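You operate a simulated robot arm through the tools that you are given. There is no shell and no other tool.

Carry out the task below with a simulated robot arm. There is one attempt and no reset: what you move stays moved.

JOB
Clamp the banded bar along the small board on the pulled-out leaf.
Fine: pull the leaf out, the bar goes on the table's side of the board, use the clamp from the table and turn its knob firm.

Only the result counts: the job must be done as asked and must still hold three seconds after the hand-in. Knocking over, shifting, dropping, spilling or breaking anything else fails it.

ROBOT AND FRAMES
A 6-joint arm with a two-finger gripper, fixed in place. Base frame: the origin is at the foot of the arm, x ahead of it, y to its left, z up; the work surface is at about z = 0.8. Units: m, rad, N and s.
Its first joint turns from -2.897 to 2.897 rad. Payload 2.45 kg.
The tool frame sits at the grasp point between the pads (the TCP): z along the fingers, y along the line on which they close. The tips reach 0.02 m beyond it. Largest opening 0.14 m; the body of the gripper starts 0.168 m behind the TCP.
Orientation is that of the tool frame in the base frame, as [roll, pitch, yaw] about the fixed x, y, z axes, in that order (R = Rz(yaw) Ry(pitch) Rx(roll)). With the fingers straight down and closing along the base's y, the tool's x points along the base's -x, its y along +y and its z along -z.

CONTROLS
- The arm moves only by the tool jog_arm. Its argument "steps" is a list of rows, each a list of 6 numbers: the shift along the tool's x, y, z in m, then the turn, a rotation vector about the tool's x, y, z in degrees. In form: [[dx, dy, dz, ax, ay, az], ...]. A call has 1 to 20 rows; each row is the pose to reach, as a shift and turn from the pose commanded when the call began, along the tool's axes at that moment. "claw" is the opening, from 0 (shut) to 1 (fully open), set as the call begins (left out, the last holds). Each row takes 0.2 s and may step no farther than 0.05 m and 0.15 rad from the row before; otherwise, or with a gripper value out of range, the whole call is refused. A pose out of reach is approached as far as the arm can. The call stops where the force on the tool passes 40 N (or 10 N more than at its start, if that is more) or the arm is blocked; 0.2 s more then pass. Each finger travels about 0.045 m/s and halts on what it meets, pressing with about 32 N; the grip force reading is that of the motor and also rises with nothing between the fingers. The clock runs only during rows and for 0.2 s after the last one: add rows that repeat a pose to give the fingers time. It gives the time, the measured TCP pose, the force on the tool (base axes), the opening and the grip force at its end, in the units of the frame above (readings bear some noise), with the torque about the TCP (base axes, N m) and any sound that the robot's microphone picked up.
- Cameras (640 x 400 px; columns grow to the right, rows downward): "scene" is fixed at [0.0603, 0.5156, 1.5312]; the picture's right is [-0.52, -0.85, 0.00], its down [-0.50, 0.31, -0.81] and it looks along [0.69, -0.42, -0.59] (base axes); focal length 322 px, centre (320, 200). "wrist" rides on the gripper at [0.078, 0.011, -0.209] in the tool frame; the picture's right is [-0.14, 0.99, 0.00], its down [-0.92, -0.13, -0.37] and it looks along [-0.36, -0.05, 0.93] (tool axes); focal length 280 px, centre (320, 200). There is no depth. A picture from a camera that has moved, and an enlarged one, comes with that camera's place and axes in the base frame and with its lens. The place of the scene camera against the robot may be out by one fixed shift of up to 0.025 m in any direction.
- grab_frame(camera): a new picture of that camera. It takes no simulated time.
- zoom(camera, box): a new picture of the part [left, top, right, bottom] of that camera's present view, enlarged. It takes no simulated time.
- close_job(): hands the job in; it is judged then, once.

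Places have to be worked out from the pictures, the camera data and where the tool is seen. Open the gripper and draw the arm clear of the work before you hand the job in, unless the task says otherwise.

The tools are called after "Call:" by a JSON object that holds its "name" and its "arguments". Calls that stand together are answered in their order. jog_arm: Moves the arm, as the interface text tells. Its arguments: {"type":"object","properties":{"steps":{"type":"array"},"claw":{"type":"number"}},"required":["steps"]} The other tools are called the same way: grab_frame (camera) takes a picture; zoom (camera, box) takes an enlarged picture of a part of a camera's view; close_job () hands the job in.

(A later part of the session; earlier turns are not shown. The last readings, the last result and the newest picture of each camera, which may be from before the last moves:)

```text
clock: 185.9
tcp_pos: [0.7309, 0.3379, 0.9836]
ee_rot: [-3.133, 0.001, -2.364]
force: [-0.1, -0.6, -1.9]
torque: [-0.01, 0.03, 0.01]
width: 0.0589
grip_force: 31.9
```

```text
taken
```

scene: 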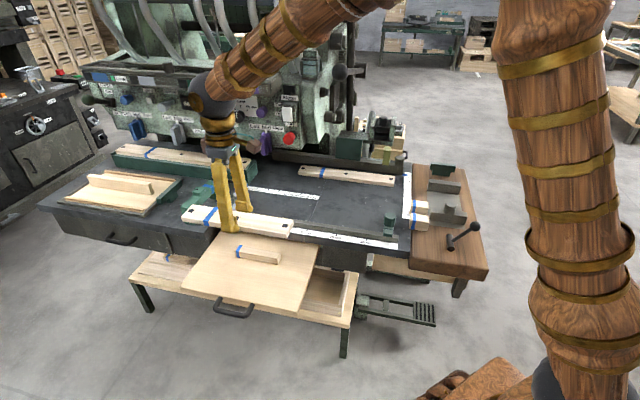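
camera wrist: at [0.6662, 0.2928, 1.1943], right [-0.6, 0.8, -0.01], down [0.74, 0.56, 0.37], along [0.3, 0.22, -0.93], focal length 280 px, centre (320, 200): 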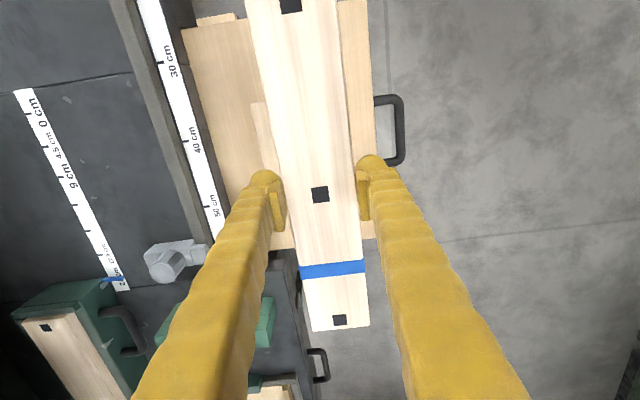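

Board A is above the leaf, outside the stick. I'll lower it.

Call:
{"name": "jog_arm", "arguments": {"steps": [[0, 0, 0.045, 0, 0, 0], [0, 0, 0.09, 0, 0, 0], [0, 0, 0.135, 0, 0, 0], [0, 0, 0.17, 0, 0, 0], [0, 0, 0.19, 0, 0, 0], [0, 0, 0.2, 0, 0, 0]]}}

Call:
{"name": "jog_arm", "arguments": {"steps": [[0, 0, 0.0015, 0, 0, 0], [0, 0, 0.003, 0, 0, 0], [0, 0, 0.0045, 0, 0, 0], [0, 0, 0.006, 0, 0, 0], [0, 0, 0.0075, 0, 0, 0]]}}

Call:
{"name": "zoom", "arguments": {"camera": "scene", "box": [170, 200, 330, 310]}}

```text
clock: 187.3
tcp_pos: [0.7316, 0.3389, 0.7844]
ee_rot: [-3.131, 0.0, -2.363]
force: [0.0, -0.1, -1.2]
torque: [0.02, 0.02, 0.0]
width: 0.0588
grip_force: 32.5
```

```text
clock: 188.5
tcp_pos: [0.7325, 0.3385, 0.778]
ee_rot: [-3.133, 0.002, -2.362]
force: [-0.8, -0.2, -1.6]
torque: [-0.06, 0.02, 0.01]
width: 0.0588
grip_force: 31.4
```

```text
3.64 times, centred on (250, 255) of scene
camera zoom: at [0.0603, 0.5156, 1.5312], right [-0.52, -0.85, 0.0], down [-0.5, 0.31, -0.81], along [0.69, -0.42, -0.59], focal length 1170 px, centre (574, 0)
```

zoom: 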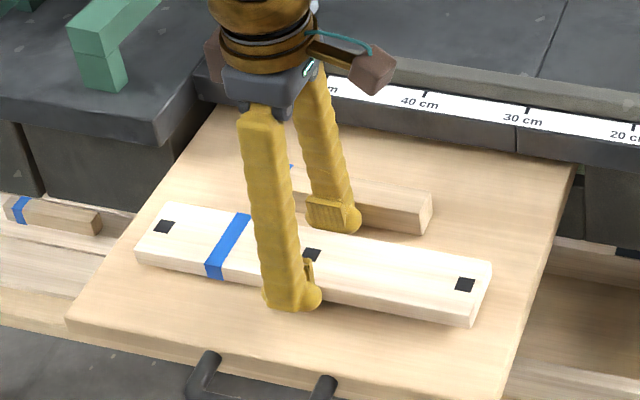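

Call:
{"name": "jog_arm", "arguments": {"steps": [[0, 0, 0.001, 0, 0, 0], [0, 0, 0.002, 0, 0, 0], [0, 0, 0.003, 0, 0, 0], [0, 0, 0.004, 0, 0, 0]]}}

Call:
{"name": "jog_arm", "arguments": {"claw": 0.52, "steps": [[0, 0, -0.001, 0, 0, 0], [0, 0, -0.001, 0, 0, 0], [0, 0, -0.001, 0, 0, 0], [0, 0, -0.03, 0, 0, 0], [0, 0, -0.07, 0, 0, 0], [0, 0, -0.11, 0, 0, 0]]}}

Call:
{"name": "grab_frame", "arguments": {"camera": "wrist"}}

```text
clock: 189.5
tcp_pos: [0.7328, 0.3392, 0.7728]
ee_rot: [-3.133, 0.001, -2.362]
force: [0.9, -0.3, -1.0]
torque: [0.0, -0.03, 0.02]
width: 0.0589
grip_force: 32.0
```

```text
clock: 190.9
tcp_pos: [0.7323, 0.3414, 0.8835]
ee_rot: [-3.134, 0.002, -2.363]
force: [0.4, 0.8, -0.3]
torque: [0.01, -0.02, 0.03]
width: 0.0728
grip_force: 0.0
```

```text
taken
camera wrist: at [0.6669, 0.2936, 1.0928], right [-0.6, 0.8, -0.01], down [0.74, 0.56, 0.37], along [0.3, 0.22, -0.93], focal length 280 px, centre (320, 200)
```

wrist: 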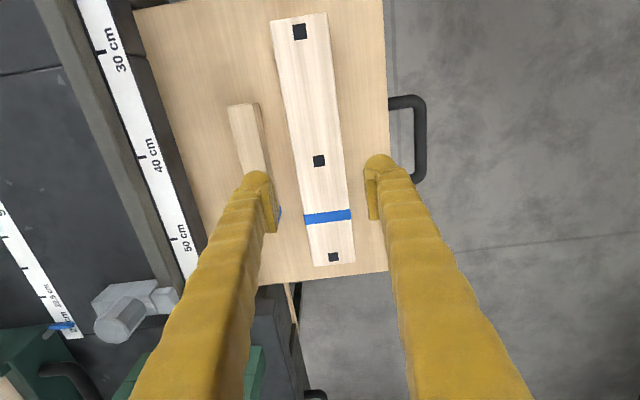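

Both parts are on the leaf with a gap between them. I'll open fully, straddle the pair and squeeze them together.

Call:
{"name": "jog_arm", "arguments": {"claw": 1.0, "steps": [[0.003, -0.0316, 0, 0, 0, 0], [0.003, -0.0316, 0, 0, 0, 0], [0.003, -0.0316, 0, 0, 0, 0], [0.003, -0.0316, 0.04, 0, 0, 0], [0.003, -0.0316, 0.08, 0, 0, 0], [0.003, -0.0316, 0.1, 0, 0, 0], [0.003, -0.0316, 0.1065, 0, 0, 0]]}}

Call:
{"name": "grab_frame", "arguments": {"camera": "wrist"}}

```text
clock: 192.5
tcp_pos: [0.7528, 0.3152, 0.7758]
ee_rot: [-3.133, 0.001, -2.364]
force: [0.3, -0.2, 0.2]
torque: [-0.01, 0.01, 0.01]
width: 0.14
grip_force: 0.3
```

```text
taken
camera wrist: at [0.6875, 0.2677, 0.9862], right [-0.6, 0.8, -0.01], down [0.74, 0.56, 0.37], along [0.3, 0.22, -0.93], focal length 280 px, centre (320, 200)
```

wrist: 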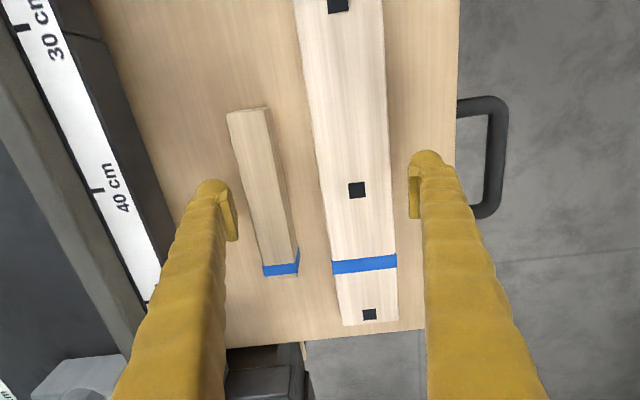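

Both pieces are between the fingers. I'll close gradually to slide them together.

Call:
{"name": "jog_arm", "arguments": {"claw": 0.55, "steps": [[0, 0, 0, 0, 0, 0], [0, 0, 0, 0, 0, 0], [0, 0, 0, 0, 0, 0], [0, 0, 0, 0, 0, 0], [0, 0, 0, 0, 0, 0]]}}

Call:
{"name": "grab_frame", "arguments": {"camera": "wrist"}}

```text
clock: 193.5
tcp_pos: [0.7548, 0.3144, 0.7794]
ee_rot: [-3.132, 0.003, -2.363]
force: [-4.7, -1.5, 17.1]
torque: [0.5, 0.67, 0.08]
width: 0.0833
grip_force: 4.3
stopped in row 4: the force on the tool passed its limit at 42 N (the readings are from after the stop); the commanded pose is now the measured one
```

```text
taken
camera wrist: at [0.688, 0.2674, 0.9887], right [-0.6, 0.8, -0.01], down [0.74, 0.56, 0.37], along [0.3, 0.22, -0.93], focal length 280 px, centre (320, 200)
```

wrist: 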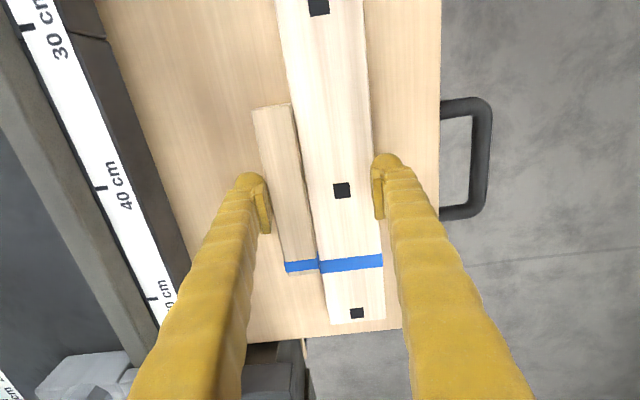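

The pieces have met, but the fingertips are pressing on the leaf (17 N upward), and friction nudged it slightly. I'll raise a few millimetres and finish the squeeze.

Call:
{"name": "jog_arm", "arguments": {"claw": 0.68, "steps": [[0, 0, -0.003, 0, 0, 0], [0, 0, -0.006, 0, 0, 0], [0, 0, -0.006, 0, 0, 0]]}}

Call:
{"name": "zoom", "arguments": {"camera": "wrist", "box": [220, 80, 440, 330]}}

Call:
{"name": "zoom", "arguments": {"camera": "scene", "box": [170, 200, 330, 320]}}

```text
clock: 194.3
tcp_pos: [0.7539, 0.3135, 0.7833]
ee_rot: [-3.132, 0.004, -2.361]
force: [-0.1, 0.6, 0.2]
torque: [0.01, 0.03, 0.0]
width: 0.0949
grip_force: 0.1
```

```text
1.60 times, centred on (330, 205) of wrist
camera zoom: at [0.6882, 0.2671, 0.9938], right [-0.6, 0.8, -0.01], down [0.74, 0.56, 0.37], along [0.3, 0.22, -0.93], focal length 449 px, centre (304, 192)
```

zoom: 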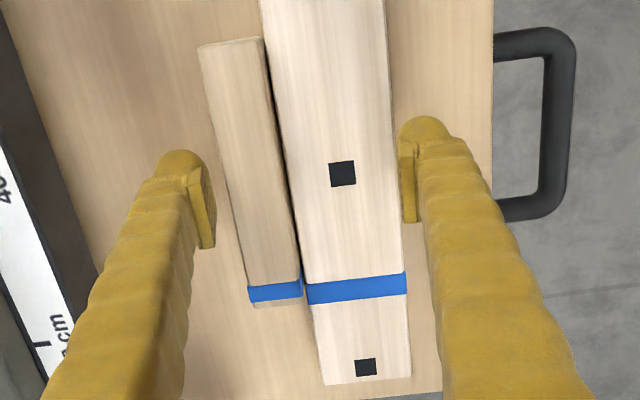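

```text
3.33 times, centred on (250, 260) of scene
camera zoom: at [0.0603, 0.5156, 1.5312], right [-0.52, -0.85, 0.0], down [-0.5, 0.31, -0.81], along [0.69, -0.42, -0.59], focal length 1072 px, centre (553, 0)
```

zoom: 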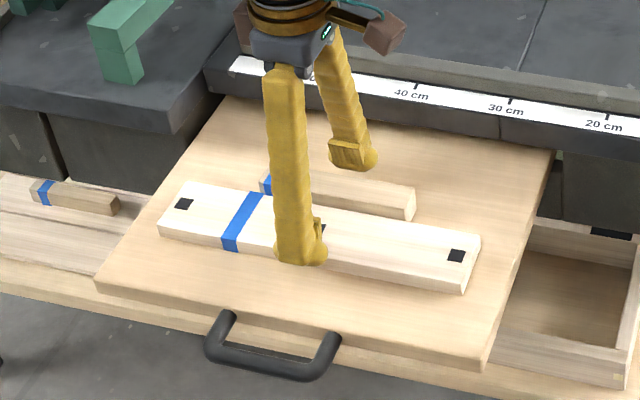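

Call:
{"name": "jog_arm", "arguments": {"claw": 0.58, "steps": [[0, 0, 0, 0, 0, 0], [0, 0, 0, 0, 0, 0], [0, 0, 0, 0, 0, 0]]}}

Call:
{"name": "zoom", "arguments": {"camera": "wrist", "box": [220, 80, 440, 330]}}

```text
clock: 195.1
tcp_pos: [0.7545, 0.3142, 0.7834]
ee_rot: [-3.133, 0.004, -2.364]
force: [-0.2, 0.6, 1.5]
torque: [-0.03, -0.07, -0.04]
width: 0.0816
grip_force: 0.3
```

```text
1.60 times, centred on (330, 205) of wrist
camera zoom: at [0.6882, 0.2671, 0.9939], right [-0.6, 0.8, -0.01], down [0.74, 0.56, 0.37], along [0.3, 0.22, -0.93], focal length 449 px, centre (304, 192)
```

zoom: 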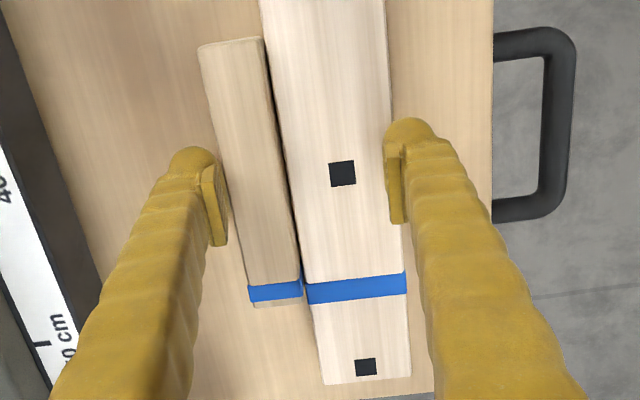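

The right finger now rides above the board's edge, so that height is too high. I'll open slightly, go down 4 mm, and squeeze again.

Call:
{"name": "jog_arm", "arguments": {"claw": 0.75, "steps": [[0, 0, 0, 0, 0, 0], [0, 0, 0, 0, 0, 0], [0, 0.003, 0.004, 0, 0, 0], [0, 0.003, 0.0055, 0, 0, 0]]}}

Call:
{"name": "jog_arm", "arguments": {"claw": 0.6, "steps": [[0, 0, 0, 0, 0, 0], [0, 0, 0, 0, 0, 0], [0, 0, 0, 0, 0, 0], [0, 0, 0, 0, 0, 0]]}}

Call:
{"name": "zoom", "arguments": {"camera": "wrist", "box": [220, 80, 440, 330]}}

```text
clock: 196.1
tcp_pos: [0.752, 0.3167, 0.7785]
ee_rot: [-3.133, 0.004, -2.362]
force: [0.0, -0.6, -0.3]
torque: [-0.02, 0.04, -0.01]
width: 0.105
grip_force: 0.1
```

```text
clock: 197.1
tcp_pos: [0.7517, 0.3166, 0.7782]
ee_rot: [-3.133, 0.003, -2.363]
force: [-0.1, 1.0, 3.5]
torque: [0.12, 0.12, -0.04]
width: 0.0852
grip_force: 1.0
```

```text
1.60 times, centred on (330, 205) of wrist
camera zoom: at [0.6863, 0.2692, 0.9882], right [-0.6, 0.8, -0.01], down [0.74, 0.56, 0.37], along [0.3, 0.22, -0.93], focal length 449 px, centre (304, 192)
```

zoom: 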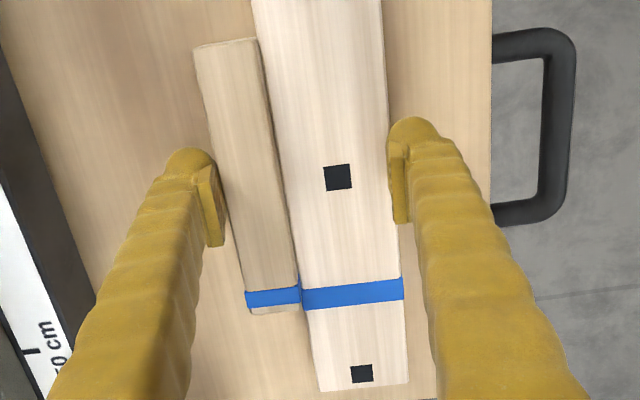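

Call:
{"name": "jog_arm", "arguments": {"claw": 0.72, "steps": [[0, 0, 0, 0, 0, 0], [0, 0, 0, 0, 0, 0], [0, 0.001, 0.0025, 0, 0, 0], [0, 0.001, 0.0025, 0, 0, 0]]}}

Call:
{"name": "jog_arm", "arguments": {"claw": 0.6, "steps": [[0, 0, 0, 0, 0, 0], [0, 0, 0, 0, 0, 0], [0, 0, 0, 0, 0, 0]]}}

Call:
{"name": "zoom", "arguments": {"camera": "wrist", "box": [220, 80, 440, 330]}}

```text
clock: 198.1
tcp_pos: [0.7531, 0.3177, 0.7755]
ee_rot: [-3.133, 0.005, -2.363]
force: [-0.8, -0.4, -0.3]
torque: [0.0, 0.01, 0.0]
width: 0.1009
grip_force: 0.1
```

```text
clock: 198.9
tcp_pos: [0.7522, 0.3179, 0.776]
ee_rot: [-3.133, 0.002, -2.364]
force: [-0.2, -1.6, 8.5]
torque: [0.23, 0.26, 0.0]
width: 0.0871
grip_force: 2.4
```

```text
1.60 times, centred on (330, 205) of wrist
camera zoom: at [0.6855, 0.2701, 0.9861], right [-0.6, 0.8, -0.01], down [0.74, 0.56, 0.37], along [0.3, 0.22, -0.93], focal length 449 px, centre (304, 192)
```

zoom: 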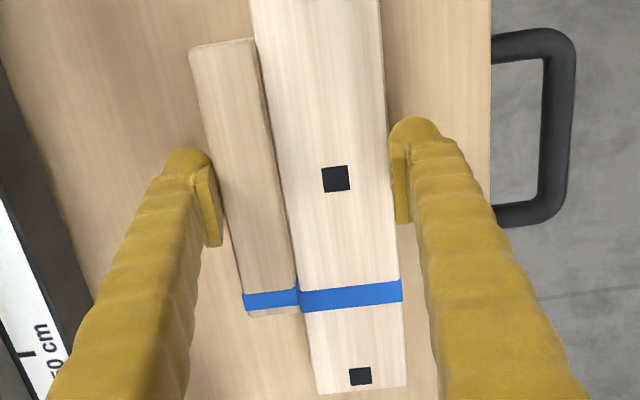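

The squeeze reads 87.1 mm, the sum of the two widths, so bar and board are flush. I'll open, rise and go for the mint clamp, checking first whether a vertical tool reaches it.

Call:
{"name": "jog_arm", "arguments": {"claw": 0.8, "steps": [[0, 0, 0, 0, 0, 0], [0, 0, 0, 0, 0, 0], [0, 0, -0.03, 0, 0, 0], [0, 0, -0.075, 0, 0, 0], [0, 0, -0.12, 0, 0, 0], [0, 0, -0.165, 0, 0, 0], [0, 0, -0.21, 0, 0, 0], [-0.045, -0.02, -0.21, 0, 0, 0], [-0.085, -0.045, -0.21, 0, 0, 0], [-0.125, -0.07, -0.21, 0, 0, 0], [-0.16, -0.1, -0.21, 0, 0, 0], [-0.19, -0.13, -0.21, 0, 0, 0], [-0.22, -0.155, -0.21, 0, 0, 0], [-0.245, -0.17, -0.21, 0, 0, 0]]}}

Call:
{"name": "grab_frame", "arguments": {"camera": "wrist"}}

Call:
{"name": "zoom", "arguments": {"camera": "scene", "box": [170, 210, 330, 320]}}

```text
clock: 201.9
tcp_pos: [1.0429, 0.3673, 0.9883]
ee_rot: [-3.131, 0.004, -2.363]
force: [-0.1, 0.0, 0.2]
torque: [0.02, -0.03, -0.03]
width: 0.1119
grip_force: 0.0
```

```text
taken
camera wrist: at [0.9764, 0.3199, 1.1989], right [-0.6, 0.8, -0.01], down [0.74, 0.56, 0.37], along [0.3, 0.22, -0.93], focal length 280 px, centre (320, 200)
```

wrist: 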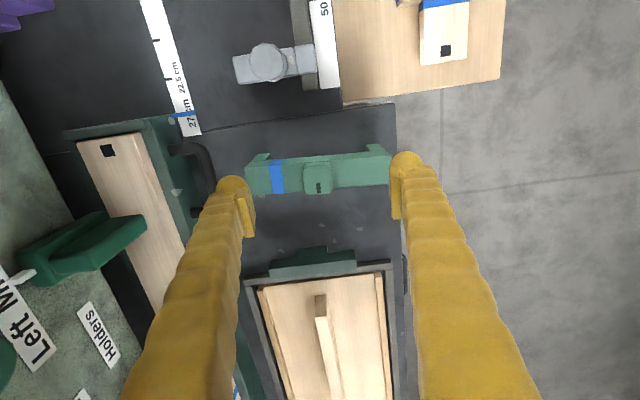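

```text
3.64 times, centred on (250, 265) of scene
camera zoom: at [0.0603, 0.5156, 1.5312], right [-0.52, -0.85, 0.0], down [-0.5, 0.31, -0.81], along [0.69, -0.42, -0.59], focal length 1170 px, centre (574, -36)
```

zoom: 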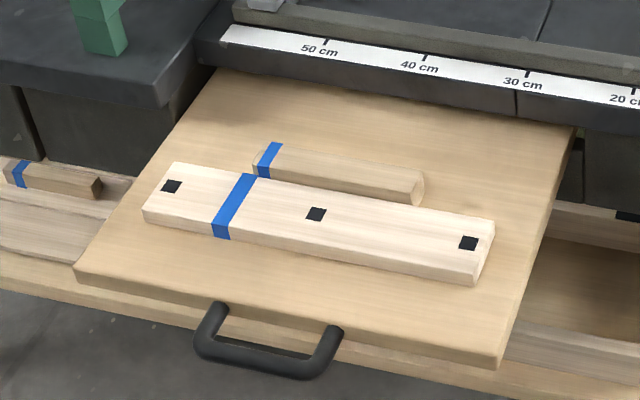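

A vertical tool does reach the clamp, and the bar lies neatly along the board. I'll zoom in to locate the clamp beam precisely.

Call:
{"name": "zoom", "arguments": {"camera": "wrist", "box": [230, 120, 410, 220]}}

```text
3.56 times, centred on (320, 170) of wrist
camera zoom: at [0.9764, 0.3199, 1.1989], right [-0.6, 0.8, -0.01], down [0.74, 0.56, 0.37], along [0.3, 0.22, -0.93], focal length 997 px, centre (320, 307)
```

zoom: 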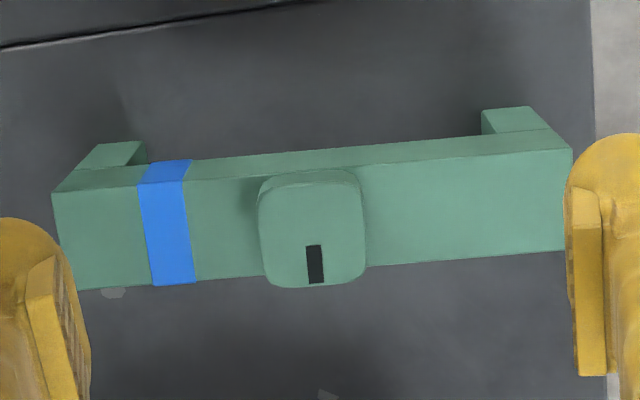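

The clamp's beam is 35 mm wide, centred at (1.056, 0.376), with its axis at about 132°. I'll rotate to close across the beam, 5 cm from the knob on the outer side.

Call:
{"name": "jog_arm", "arguments": {"claw": 0.55, "steps": [[-0.0015, 0.004, 0, 0, 0, 7.7], [-0.003, 0.008, 0, 0, 0, 15.4], [-0.0045, 0.0117, 0, 0, 0, 23.2], [-0.006, 0.0155, 0, 0, 0, 30.9], [-0.0074, 0.0194, 0, 0, 0, 38.6], [-0.0089, 0.0233, 0, 0, 0, 46.3], [-0.0103, 0.0272, 0, 0, 0, 54], [-0.0118, 0.031, 0, 0, 0, 61.7], [-0.0133, 0.035, 0, 0, 0, 69.5], [-0.0148, 0.0388, 0, 0, 0, 77.2], [-0.0162, 0.0427, 0, 0, 0, 84.9], [-0.0177, 0.0466, 0, 0, 0, 92.6]]}}

Call:
{"name": "grab_frame", "arguments": {"camera": "wrist"}}

```text
clock: 204.5
tcp_pos: [1.024, 0.4159, 0.9884]
ee_rot: [3.14, 0.007, 2.303]
force: [0.7, -0.2, -0.2]
torque: [0.01, 0.03, -0.02]
width: 0.077
grip_force: 0.0
```

```text
taken
camera wrist: at [0.9763, 0.4811, 1.1983], right [0.83, 0.56, 0.01], down [0.52, -0.77, 0.38], along [0.21, -0.31, -0.93], focal length 280 px, centre (320, 200)
```

wrist: 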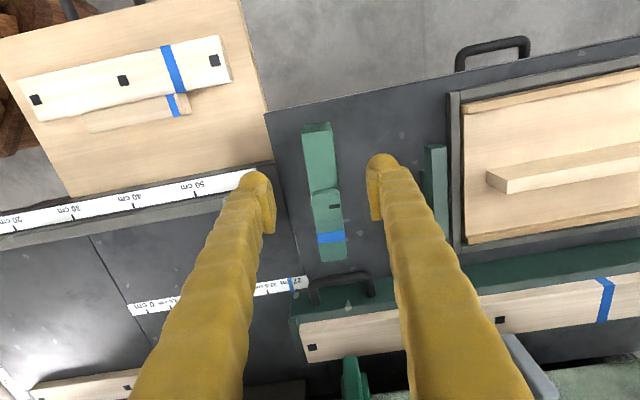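

Aligned on the beam between the knob and the leg. I'll descend and grip.

Call:
{"name": "jog_arm", "arguments": {"steps": [[0, 0, 0.045, 0, 0, 0], [0, 0, 0.09, 0, 0, 0], [0, 0, 0.115, 0, 0, 0], [0, 0, 0.126, 0, 0, 0]]}}

Call:
{"name": "jog_arm", "arguments": {"claw": 0.1, "steps": [[0, 0, 0, 0, 0, 0], [0, 0, 0, 0, 0, 0], [0, 0, 0, 0, 0, 0], [0, 0, 0, 0, 0, 0], [0, 0, -0.005, 0, 0, 0], [0, 0, -0.01, 0, 0, 0], [0, 0, -0.01, 0, 0, 0]]}}

Call:
{"name": "grab_frame", "arguments": {"camera": "wrist"}}

```text
clock: 205.5
tcp_pos: [1.0249, 0.416, 0.8621]
ee_rot: [3.137, 0.009, 2.304]
force: [0.3, 0.1, 0.3]
torque: [0.01, 0.0, 0.0]
width: 0.077
grip_force: 0.0
```

```text
clock: 207.1
tcp_pos: [1.0253, 0.4155, 0.8716]
ee_rot: [3.136, 0.009, 2.305]
force: [-0.2, -0.1, -5.8]
torque: [0.19, 0.2, 0.0]
width: 0.035
grip_force: 32.0
```

```text
taken
camera wrist: at [0.9777, 0.4801, 1.0809], right [0.83, 0.56, 0.0], down [0.52, -0.77, 0.38], along [0.21, -0.31, -0.93], focal length 280 px, centre (320, 200)
```

wrist: 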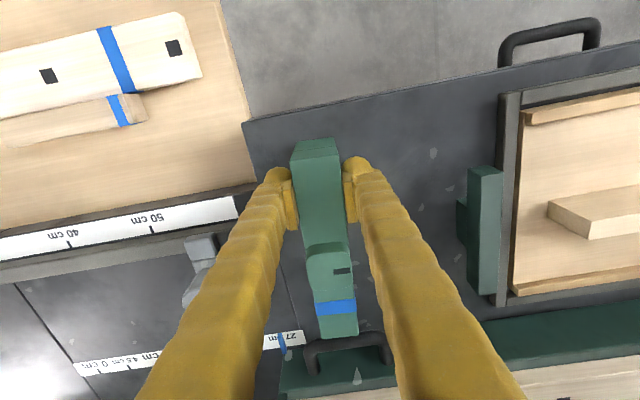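

The clamp is held, about 0.58 kg. I'll lift it and carry it over the leaf, centred on the bar-and-board pair.

Call:
{"name": "jog_arm", "arguments": {"steps": [[0, 0, -0.04, 0, 0, 0], [0, 0, -0.08, 0, 0, 0], [0, 0, -0.1, 0, 0, 0], [0.02, -0.034, -0.1, 0, 0, -0.5], [0.04, -0.068, -0.1, 0, 0, -1], [0.06, -0.102, -0.1, 0, 0, -1.5], [0.08, -0.135, -0.1, 0, 0, -2], [0.1, -0.169, -0.1, 0, 0, -2.5], [0.12, -0.203, -0.1, 0, 0, -2.5], [0.14, -0.237, -0.1, 0, 0, -2.5], [0.1616, -0.271, -0.1, 0, 0, -2.5], [0.1616, -0.271, -0.1, 0, 0, -2.5]]}}

Call:
{"name": "grab_frame", "arguments": {"camera": "wrist"}}

Call:
{"name": "grab_frame", "arguments": {"camera": "scene"}}

```text
clock: 209.7
tcp_pos: [0.7147, 0.3543, 0.9705]
ee_rot: [3.136, 0.01, 2.349]
force: [-0.4, -0.2, -4.3]
torque: [0.23, 0.15, 0.05]
width: 0.0349
grip_force: 32.2
```

```text
taken
camera wrist: at [0.6646, 0.4178, 1.1807], right [0.8, 0.6, 0.0], down [0.55, -0.74, 0.38], along [0.23, -0.3, -0.93], focal length 280 px, centre (320, 200)
```

wrist: 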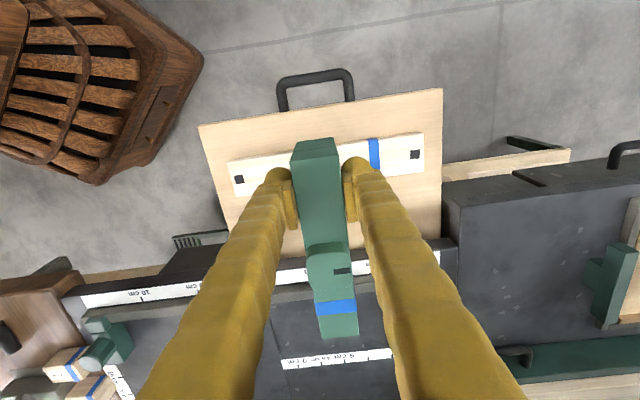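

```text
taken
```

scene: 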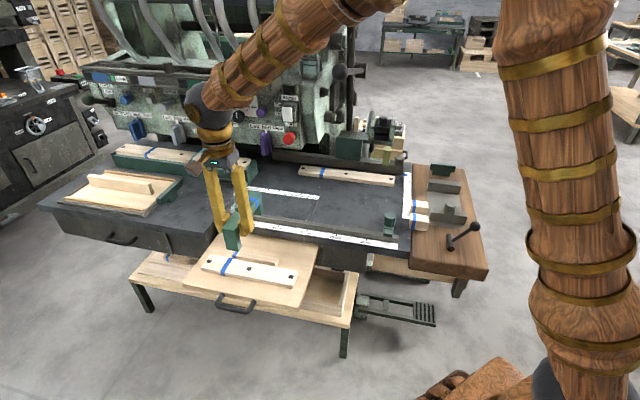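

Centred. I'll lower in stages and watch the force.

Call:
{"name": "jog_arm", "arguments": {"steps": [[0, 0, 0.045, 0, 0, 0], [0, 0, 0.09, 0, 0, 0], [0, 0, 0.12, 0, 0, 0], [0, 0, 0.135, 0, 0, 0], [0, 0, 0.142, 0, 0, 0]]}}

Call:
{"name": "zoom", "arguments": {"camera": "scene", "box": [180, 200, 320, 310]}}

Call:
{"name": "zoom", "arguments": {"camera": "wrist", "box": [220, 60, 420, 260]}}

```text
clock: 210.9
tcp_pos: [0.7144, 0.3536, 0.8273]
ee_rot: [3.138, 0.009, 2.348]
force: [0.3, -0.1, -4.7]
torque: [0.18, 0.2, 0.0]
width: 0.0351
grip_force: 31.5
```

```text
3.64 times, centred on (250, 255) of scene
camera zoom: at [0.0603, 0.5156, 1.5312], right [-0.52, -0.85, 0.0], down [-0.5, 0.31, -0.81], along [0.69, -0.42, -0.59], focal length 1170 px, centre (574, 0)
```

zoom: 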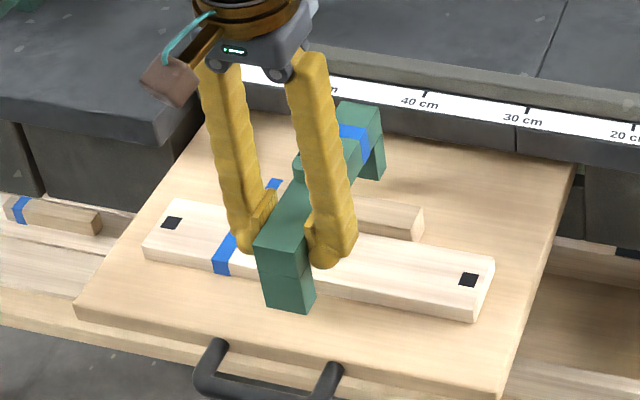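

```text
2.00 times, centred on (320, 160) of wrist
camera zoom: at [0.6644, 0.4169, 1.0373], right [0.8, 0.6, 0.01], down [0.55, -0.74, 0.38], along [0.23, -0.3, -0.93], focal length 561 px, centre (320, 280)
```

zoom: 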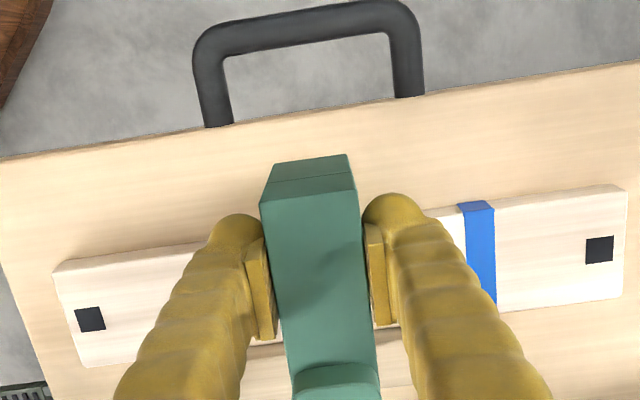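

The legs straddle the pair well. I'll lower to contact.

Call:
{"name": "jog_arm", "arguments": {"steps": [[0, 0, 0.003, 0, 0, 0], [0, 0, 0.006, 0, 0, 0], [0, 0, 0.009, 0, 0, 0], [0, 0, 0.011, 0, 0, 0]]}}

Call:
{"name": "jog_arm", "arguments": {"steps": [[0, 0, 0.001, 0, 0, 0], [0, 0, 0.002, 0, 0, 0], [0, 0, 0.003, 0, 0, 0], [0, 0, 0.004, 0, 0, 0]]}}

```text
clock: 211.9
tcp_pos: [0.7151, 0.3537, 0.8167]
ee_rot: [3.138, 0.009, 2.348]
force: [-0.1, 0.4, -3.7]
torque: [0.2, 0.16, -0.03]
width: 0.0351
grip_force: 31.9
```

```text
clock: 212.9
tcp_pos: [0.7147, 0.3525, 0.8138]
ee_rot: [3.139, 0.007, 2.347]
force: [0.1, -1.0, -4.7]
torque: [0.17, 0.2, 0.0]
width: 0.0348
grip_force: 31.7
```

Call:
{"name": "jog_arm", "arguments": {"steps": [[0, 0, 0.001, 0, 0, 0], [0, 0, 0.002, 0, 0, 0], [0, 0, 0.003, 0, 0, 0], [0, 0, 0.004, 0, 0, 0], [0, 0, 0.005, 0, 0, 0]]}}

Call:
{"name": "zoom", "arguments": {"camera": "scene", "box": [200, 210, 300, 290]}}

```text
clock: 214.1
tcp_pos: [0.7144, 0.3521, 0.8083]
ee_rot: [3.138, 0.008, 2.347]
force: [0.6, -0.7, -4.0]
torque: [0.21, 0.21, -0.01]
width: 0.0349
grip_force: 32.2
```

```text
5.00 times, centred on (250, 250) of scene
camera zoom: at [0.0603, 0.5156, 1.5312], right [-0.52, -0.85, 0.0], down [-0.5, 0.31, -0.81], along [0.69, -0.42, -0.59], focal length 1608 px, centre (670, -50)
```

zoom: 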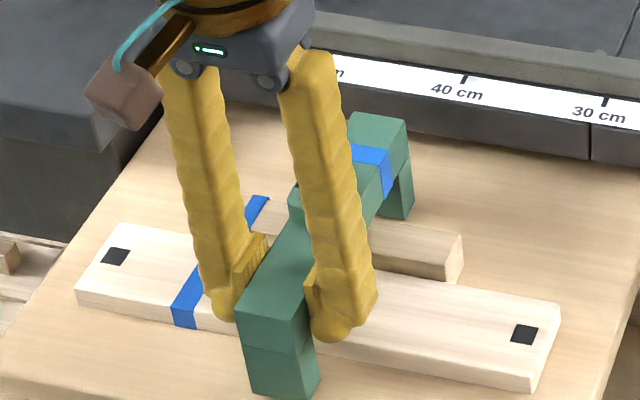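

Call:
{"name": "jog_arm", "arguments": {"steps": [[0, 0, 0.001, 0, 0, 0], [0, 0, 0.002, 0, 0, 0], [0, 0, 0.003, 0, 0, 0], [0, 0, 0.004, 0, 0, 0], [0, 0, 0.005, 0, 0, 0]]}}

```text
clock: 215.3
tcp_pos: [0.7157, 0.3527, 0.803]
ee_rot: [3.136, 0.01, 2.347]
force: [-1.4, -5.6, 23.4]
torque: [-0.07, 0.01, -0.05]
width: 0.0352
grip_force: 31.8
```

Contact with the leaf. I'll ease off, release and rise, then inspect.

Call:
{"name": "jog_arm", "arguments": {"claw": 0.55, "steps": [[0, 0, -0.001, 0, 0, 0], [0, 0, -0.001, 0, 0, 0], [0, 0, -0.001, 0, 0, 0], [0, 0, -0.03, 0, 0, 0], [0, 0, -0.07, 0, 0, 0], [0, 0, -0.115, 0, 0, 0], [0, 0, -0.16, 0, 0, 0]]}}

Call:
{"name": "grab_frame", "arguments": {"camera": "wrist"}}

Call:
{"name": "zoom", "arguments": {"camera": "scene", "box": [180, 200, 320, 310]}}

```text
clock: 216.9
tcp_pos: [0.7137, 0.3537, 0.963]
ee_rot: [3.138, 0.008, 2.348]
force: [-0.3, -0.6, 0.0]
torque: [-0.01, -0.03, 0.0]
width: 0.0771
grip_force: 0.1
```

```text
taken
camera wrist: at [0.664, 0.4166, 1.1726], right [0.8, 0.6, 0.0], down [0.55, -0.74, 0.38], along [0.23, -0.3, -0.93], focal length 280 px, centre (320, 200)
```

wrist: 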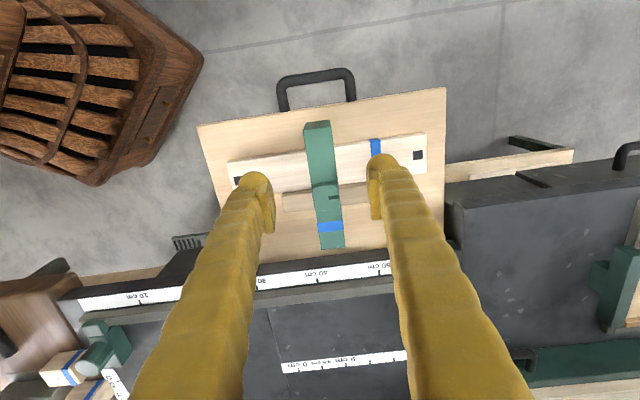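

```text
3.64 times, centred on (250, 255) of scene
camera zoom: at [0.0603, 0.5156, 1.5312], right [-0.52, -0.85, 0.0], down [-0.5, 0.31, -0.81], along [0.69, -0.42, -0.59], focal length 1170 px, centre (574, 0)
```

zoom: 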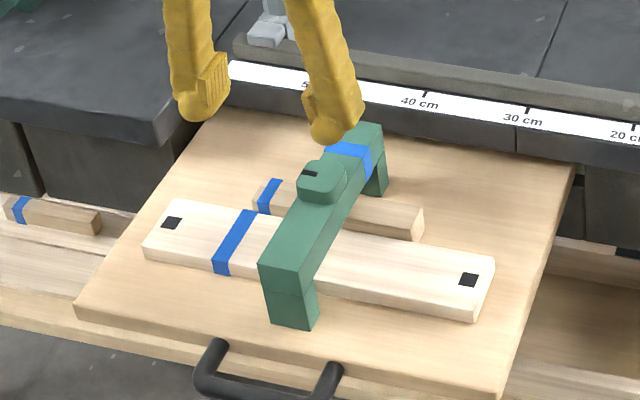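

The clamp bridges bar and board. I'll look closely at the result, then turn the gripper over the knob.

Call:
{"name": "jog_arm", "arguments": {"claw": 0.5, "steps": [[-0.005, 0, 0, 0, 0, -8.2], [-0.01, 0, 0, 0, 0, -16.4], [-0.015, 0, 0, 0, 0, -24.6], [-0.02, 0, 0, 0, 0, -32.8], [-0.025, 0, 0, 0, 0, -41], [-0.03, 0, 0, 0, 0, -49.2], [-0.035, 0, 0, 0, 0, -57.4], [-0.04, 0, 0, 0, 0, -65.6], [-0.045, 0, 0, 0, 0, -73.8], [-0.05, 0.0008, 0, 0, 0, -82], [-0.0531, 0.0008, 0, 0, 0, -90]]}}

Call:
{"name": "grab_frame", "arguments": {"camera": "wrist"}}

Call:
{"name": "zoom", "arguments": {"camera": "wrist", "box": [240, 90, 410, 240]}}

Call:
{"name": "zoom", "arguments": {"camera": "scene", "box": [200, 215, 300, 295]}}

```text
clock: 219.3
tcp_pos: [0.7512, 0.3165, 0.9635]
ee_rot: [-3.133, 0.003, -2.362]
force: [-0.3, -0.9, 0.2]
torque: [-0.05, -0.02, -0.01]
width: 0.0701
grip_force: 0.1
```

```text
taken
camera wrist: at [0.6857, 0.269, 1.1729], right [-0.6, 0.8, -0.01], down [0.74, 0.56, 0.37], along [0.3, 0.22, -0.93], focal length 280 px, centre (320, 200)
```

wrist: 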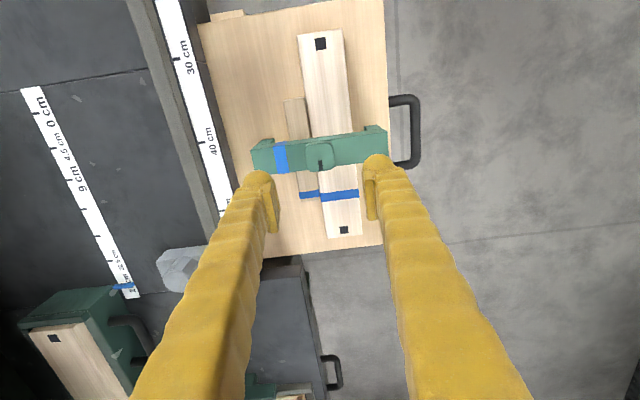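

```text
2.67 times, centred on (325, 165) of wrist
camera zoom: at [0.6857, 0.269, 1.1729], right [-0.6, 0.8, -0.01], down [0.74, 0.56, 0.37], along [0.3, 0.22, -0.93], focal length 748 px, centre (307, 293)
```

zoom: 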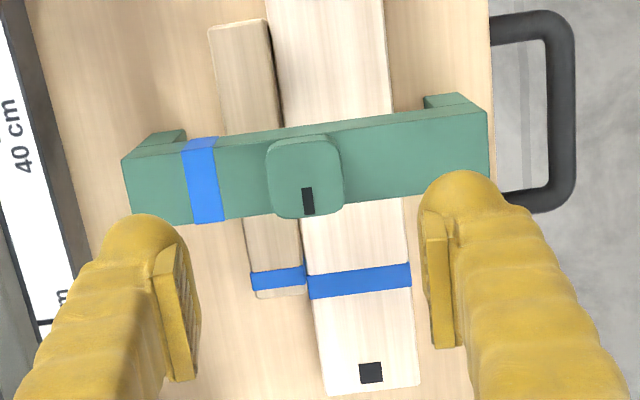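

```text
5.00 times, centred on (250, 255) of scene
camera zoom: at [0.0603, 0.5156, 1.5312], right [-0.52, -0.85, 0.0], down [-0.5, 0.31, -0.81], along [0.69, -0.42, -0.59], focal length 1608 px, centre (670, -75)
```

zoom: 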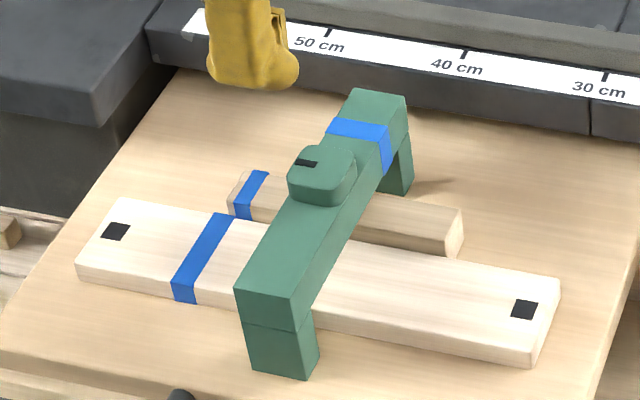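

Everything is lined up, with the tool axis exactly over the knob. I'll descend until the tips are just above the beam and grip the knob flats.

Call:
{"name": "jog_arm", "arguments": {"steps": [[0, 0, 0.045, 0, 0, 0], [0, 0, 0.085, 0, 0, 0], [0, 0, 0.11, 0, 0, 0], [0, 0, 0.12, 0, 0, 0], [0, 0, 0.1225, 0, 0, 0]]}}

Call:
{"name": "jog_arm", "arguments": {"claw": 0.1, "steps": [[0, 0, 0, 0, 0, 0], [0, 0, 0, 0, 0, 0], [0, 0, 0, 0, 0, 0], [0, 0, 0, 0, 0, 0]]}}

Call:
{"name": "zoom", "arguments": {"camera": "wrist", "box": [240, 120, 400, 270]}}

Call:
{"name": "zoom", "arguments": {"camera": "scene", "box": [200, 215, 300, 295]}}

```text
clock: 220.5
tcp_pos: [0.7543, 0.3165, 0.8406]
ee_rot: [-3.134, 0.003, -2.364]
force: [0.4, -0.7, 0.1]
torque: [0.04, 0.0, 0.01]
width: 0.0699
grip_force: 0.1
```

```text
clock: 221.5
tcp_pos: [0.7527, 0.3154, 0.8404]
ee_rot: [-3.133, 0.004, -2.365]
force: [0.1, 0.2, 0.0]
torque: [0.03, -0.04, -0.02]
width: 0.0337
grip_force: 32.0
```

```text
2.67 times, centred on (320, 195) of wrist
camera zoom: at [0.6875, 0.2692, 1.0504], right [-0.6, 0.8, -0.01], down [0.74, 0.56, 0.37], along [0.3, 0.22, -0.93], focal length 748 px, centre (320, 213)
```

zoom: 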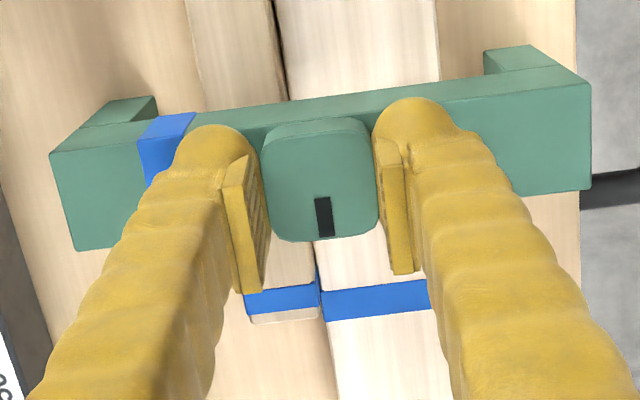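

```text
5.00 times, centred on (250, 255) of scene
camera zoom: at [0.0603, 0.5156, 1.5312], right [-0.52, -0.85, 0.0], down [-0.5, 0.31, -0.81], along [0.69, -0.42, -0.59], focal length 1608 px, centre (670, -75)
```

zoom: 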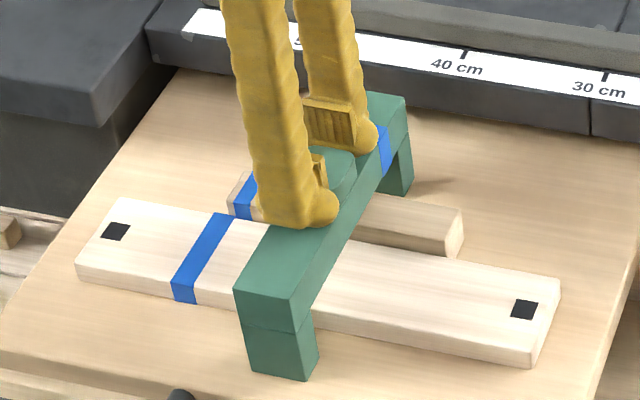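

The knob is gripped at 34 mm with no side load. I'll turn it clockwise and watch the torque.

Call:
{"name": "jog_arm", "arguments": {"steps": [[0, 0, 0, 0, 0, 6], [0, 0, 0, 0, 0, 12], [0, 0, 0, 0, 0, 18], [0, 0, 0, 0, 0, 24], [0, 0, 0, 0, 0, 30], [0, 0, 0, 0, 0, 30]]}}

Call:
{"name": "zoom", "arguments": {"camera": "wrist", "box": [240, 120, 400, 270]}}

Call:
{"name": "zoom", "arguments": {"camera": "scene", "box": [200, 215, 300, 295]}}

```text
clock: 222.9
tcp_pos: [0.7536, 0.3151, 0.8412]
ee_rot: [-3.135, 0.006, -2.89]
force: [-0.5, 0.6, 0.7]
torque: [0.01, 0.01, -0.01]
width: 0.0338
grip_force: 32.2
```

```text
2.67 times, centred on (320, 195) of wrist
camera zoom: at [0.6721, 0.307, 1.0505], right [-0.11, 0.99, -0.01], down [0.92, 0.11, 0.38], along [0.37, 0.04, -0.93], focal length 748 px, centre (320, 213)
```

zoom: 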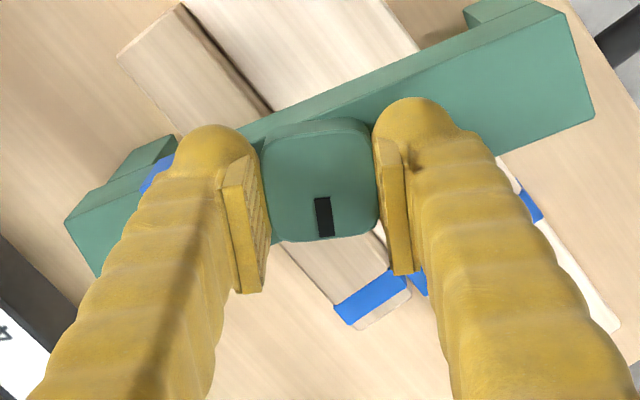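

```text
5.00 times, centred on (250, 255) of scene
camera zoom: at [0.0603, 0.5156, 1.5312], right [-0.52, -0.85, 0.0], down [-0.5, 0.31, -0.81], along [0.69, -0.42, -0.59], focal length 1608 px, centre (670, -75)
```

zoom: 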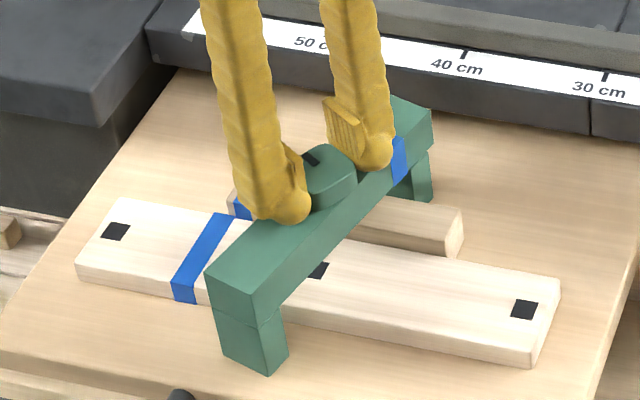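

The knob turns, but friction dragged the clamp body round by about 14°. I'll turn back to recover its alignment, then try again while pressing down so the legs hold.

Call:
{"name": "jog_arm", "arguments": {"steps": [[0, 0, 0, 0, 0, -6], [0, 0, 0, 0, 0, -12], [0, 0, 0, 0, 0, -18], [0, 0, 0, 0, 0, -24], [0, 0, 0, 0, 0, -30], [0, 0, 0, 0, 0, -30]]}}

Call:
{"name": "zoom", "arguments": {"camera": "wrist", "box": [240, 120, 400, 270]}}

Call:
{"name": "zoom", "arguments": {"camera": "scene", "box": [200, 215, 300, 295]}}

```text
clock: 224.3
tcp_pos: [0.7522, 0.3153, 0.8398]
ee_rot: [-3.133, 0.001, -2.362]
force: [-0.7, 0.0, 6.0]
torque: [-0.02, 0.11, -0.17]
width: 0.0338
grip_force: 32.0
```

```text
2.67 times, centred on (320, 195) of wrist
camera zoom: at [0.6868, 0.2685, 1.0503], right [-0.6, 0.8, -0.01], down [0.74, 0.56, 0.37], along [0.3, 0.22, -0.93], focal length 748 px, centre (320, 213)
```

zoom: 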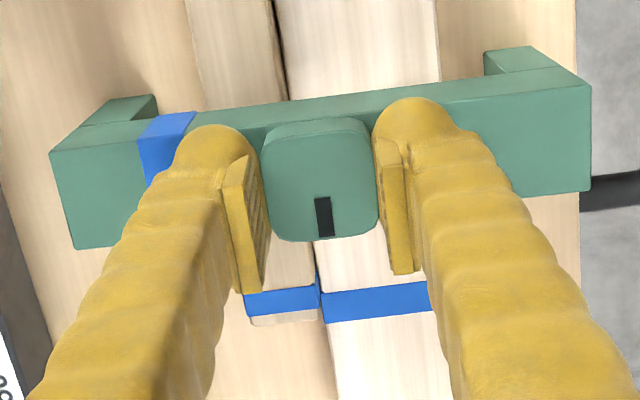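

```text
5.00 times, centred on (250, 255) of scene
camera zoom: at [0.0603, 0.5156, 1.5312], right [-0.52, -0.85, 0.0], down [-0.5, 0.31, -0.81], along [0.69, -0.42, -0.59], focal length 1608 px, centre (670, -75)
```

zoom: 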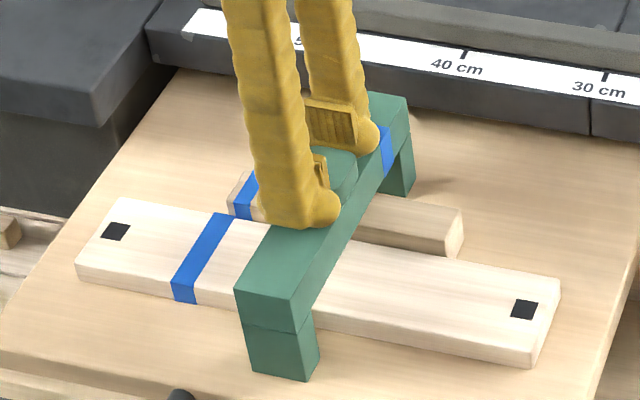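

Back exactly to the start. Now I'll press down about 3 mm first, then turn.

Call:
{"name": "jog_arm", "arguments": {"steps": [[0, 0, 0.001, 0, 0, 0], [0, 0, 0.002, 0, 0, 0], [0, 0, 0.003, 0, 0, 0], [0, 0, 0.003, 0, 0, 0]]}}

Call:
{"name": "jog_arm", "arguments": {"steps": [[0, 0, 0, 0, 0, 6], [0, 0, 0, 0, 0, 12], [0, 0, 0, 0, 0, 18], [0, 0, 0, 0, 0, 24], [0, 0, 0, 0, 0, 30], [0, 0, 0, 0, 0, 30]]}}

Call:
{"name": "zoom", "arguments": {"camera": "scene", "box": [200, 215, 300, 295]}}

```text
clock: 225.3
tcp_pos: [0.7532, 0.3165, 0.839]
ee_rot: [-3.132, 0.006, -2.365]
force: [8.5, 4.4, 21.6]
torque: [0.19, -0.25, 0.0]
width: 0.0337
grip_force: 31.4
```

```text
clock: 226.3
tcp_pos: [0.7532, 0.3153, 0.838]
ee_rot: [-3.136, 0.008, -2.786]
force: [-0.7, -0.3, 8.1]
torque: [0.05, 0.19, 0.0]
width: 0.0339
grip_force: 32.4
stopped in row 5: the force on the tool passed its limit at 41 N (the readings are from after the stop); the commanded pose is now the measured one
```

```text
5.00 times, centred on (250, 255) of scene
camera zoom: at [0.0603, 0.5156, 1.5312], right [-0.52, -0.85, 0.0], down [-0.5, 0.31, -0.81], along [0.69, -0.42, -0.59], focal length 1608 px, centre (670, -75)
```

zoom: 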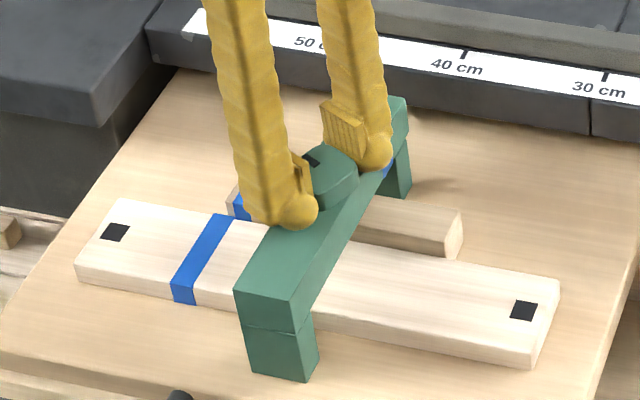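

Pressing holds the body still while the knob turns. I'll continue with moderate pressure.

Call:
{"name": "jog_arm", "arguments": {"steps": [[0, 0, 0.001, 0, 0, 4], [0, 0, 0.001, 0, 0, 8], [0, 0, 0.001, 0, 0, 12], [0, 0, 0.001, 0, 0, 16], [0, 0, 0.001, 0, 0, 20], [0, 0, 0.001, 0, 0, 24], [0, 0, 0.001, 0, 0, 28], [0, 0, 0.001, 0, 0, 32], [0, 0, 0.001, 0, 0, 36], [0, 0, 0.001, 0, 0, 40]]}}

Call:
{"name": "zoom", "arguments": {"camera": "scene", "box": [200, 215, 300, 295]}}

Call:
{"name": "zoom", "arguments": {"camera": "wrist", "box": [240, 120, 400, 270]}}

```text
clock: 227.2
tcp_pos: [0.7528, 0.3156, 0.8382]
ee_rot: [-3.136, 0.01, -3.002]
force: [-1.0, -1.1, 7.1]
torque: [0.21, 0.01, 0.02]
width: 0.0335
grip_force: 32.0
stopped in row 4: the force on the tool passed its limit at 42 N (the readings are from after the stop); the commanded pose is now the measured one
```

```text
5.00 times, centred on (250, 255) of scene
camera zoom: at [0.0603, 0.5156, 1.5312], right [-0.52, -0.85, 0.0], down [-0.5, 0.31, -0.81], along [0.69, -0.42, -0.59], focal length 1608 px, centre (670, -75)
```

zoom: 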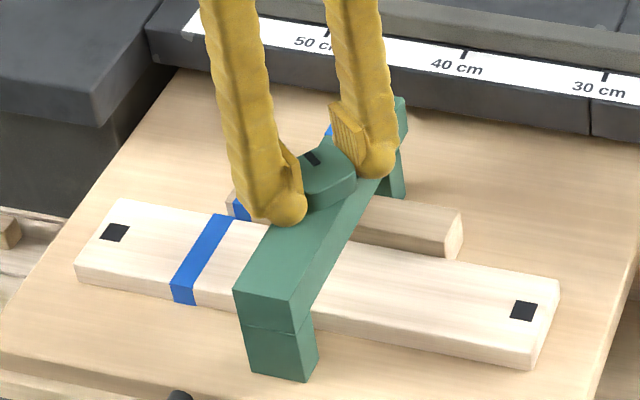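

```text
2.67 times, centred on (320, 195) of wrist
camera zoom: at [0.671, 0.3153, 1.0474], right [0.0, 1.0, 0.0], down [0.93, 0.0, 0.38], along [0.38, 0.0, -0.93], focal length 748 px, centre (320, 213)
```

zoom: 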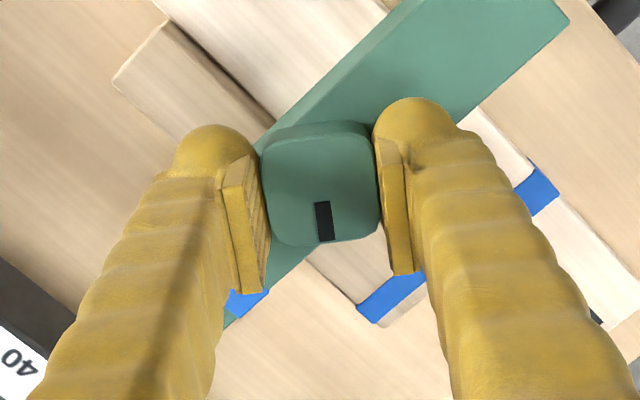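

The knob is about 37° round and the body is steady. I'll keep going in bursts.

Call:
{"name": "jog_arm", "arguments": {"steps": [[0, 0, 0.0005, 0, 0, 4], [0, 0, 0.0005, 0, 0, 8], [0, 0, 0.0005, 0, 0, 12], [0, 0, 0.0005, 0, 0, 16], [0, 0, 0.0005, 0, 0, 20], [0, 0, 0.0005, 0, 0, 24], [0, 0, 0.0005, 0, 0, 28], [0, 0, 0.0005, 0, 0, 32], [0, 0, 0.0005, 0, 0, 36], [0, 0, 0.0005, 0, 0, 40]]}}

Call:
{"name": "zoom", "arguments": {"camera": "scene", "box": [200, 215, 300, 295]}}

```text
clock: 229.4
tcp_pos: [0.7529, 0.3156, 0.8379]
ee_rot: [3.141, 0.011, 2.583]
force: [4.0, -0.1, 18.5]
torque: [-0.14, -0.33, -0.01]
width: 0.0336
grip_force: 32.0
```

```text
5.00 times, centred on (250, 255) of scene
camera zoom: at [0.0603, 0.5156, 1.5312], right [-0.52, -0.85, 0.0], down [-0.5, 0.31, -0.81], along [0.69, -0.42, -0.59], focal length 1608 px, centre (670, -75)
```

zoom: 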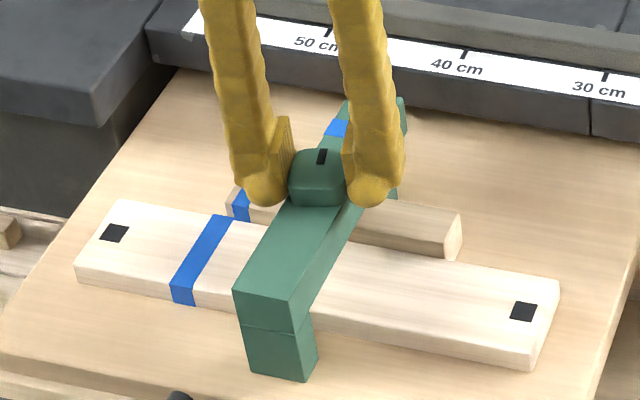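

Now about 77°. Continuing.

Call:
{"name": "jog_arm", "arguments": {"steps": [[0, 0, 0, 0, 0, 4], [0, 0, 0, 0, 0, 8], [0, 0, 0, 0, 0, 12], [0, 0, 0, 0, 0, 16], [0, 0, 0, 0, 0, 20], [0, 0, 0, 0, 0, 24], [0, 0, 0, 0, 0, 28], [0, 0, 0, 0, 0, 32], [0, 0, 0, 0, 0, 36], [0, 0, 0, 0, 0, 40], [0, 0, 0, 0, 0, 44], [0, 0, 0, 0, 0, 48], [0, 0, 0, 0, 0, 52], [0, 0, 0, 0, 0, 56], [0, 0, 0, 0, 0, 60]]}}

Call:
{"name": "zoom", "arguments": {"camera": "scene", "box": [200, 215, 300, 295]}}

Call:
{"name": "grab_frame", "arguments": {"camera": "wrist"}}

```text
clock: 232.6
tcp_pos: [0.7532, 0.315, 0.8365]
ee_rot: [3.131, 0.003, 1.536]
force: [1.3, -0.5, -0.1]
torque: [-0.28, -0.16, 0.09]
width: 0.0338
grip_force: 32.3
```

```text
5.00 times, centred on (250, 255) of scene
camera zoom: at [0.0603, 0.5156, 1.5312], right [-0.52, -0.85, 0.0], down [-0.5, 0.31, -0.81], along [0.69, -0.42, -0.59], focal length 1608 px, centre (670, -75)
```

zoom: 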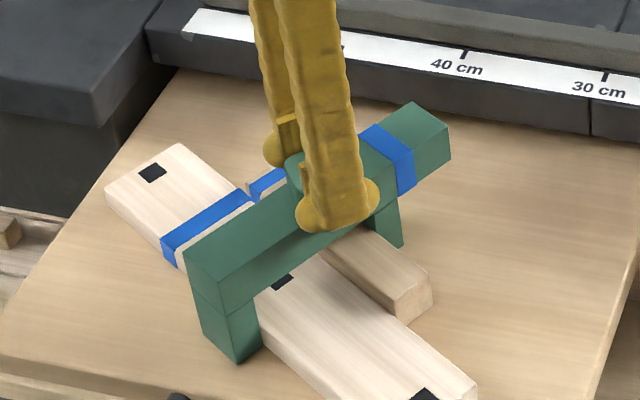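

```text
taken
camera wrist: at [0.7632, 0.3935, 1.047], right [0.98, -0.17, 0.01], down [-0.16, -0.91, 0.37], along [-0.05, -0.37, -0.93], focal length 280 px, centre (320, 200)
```

wrist: 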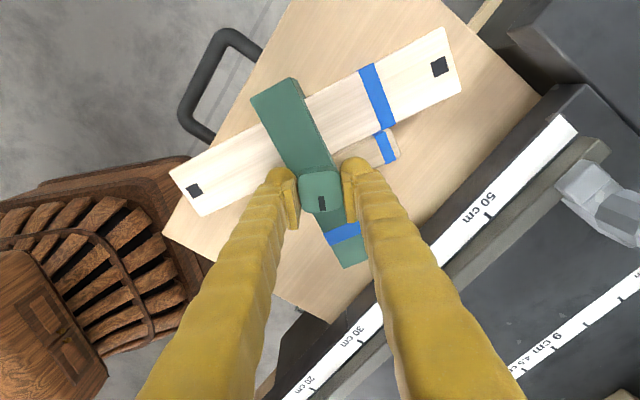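

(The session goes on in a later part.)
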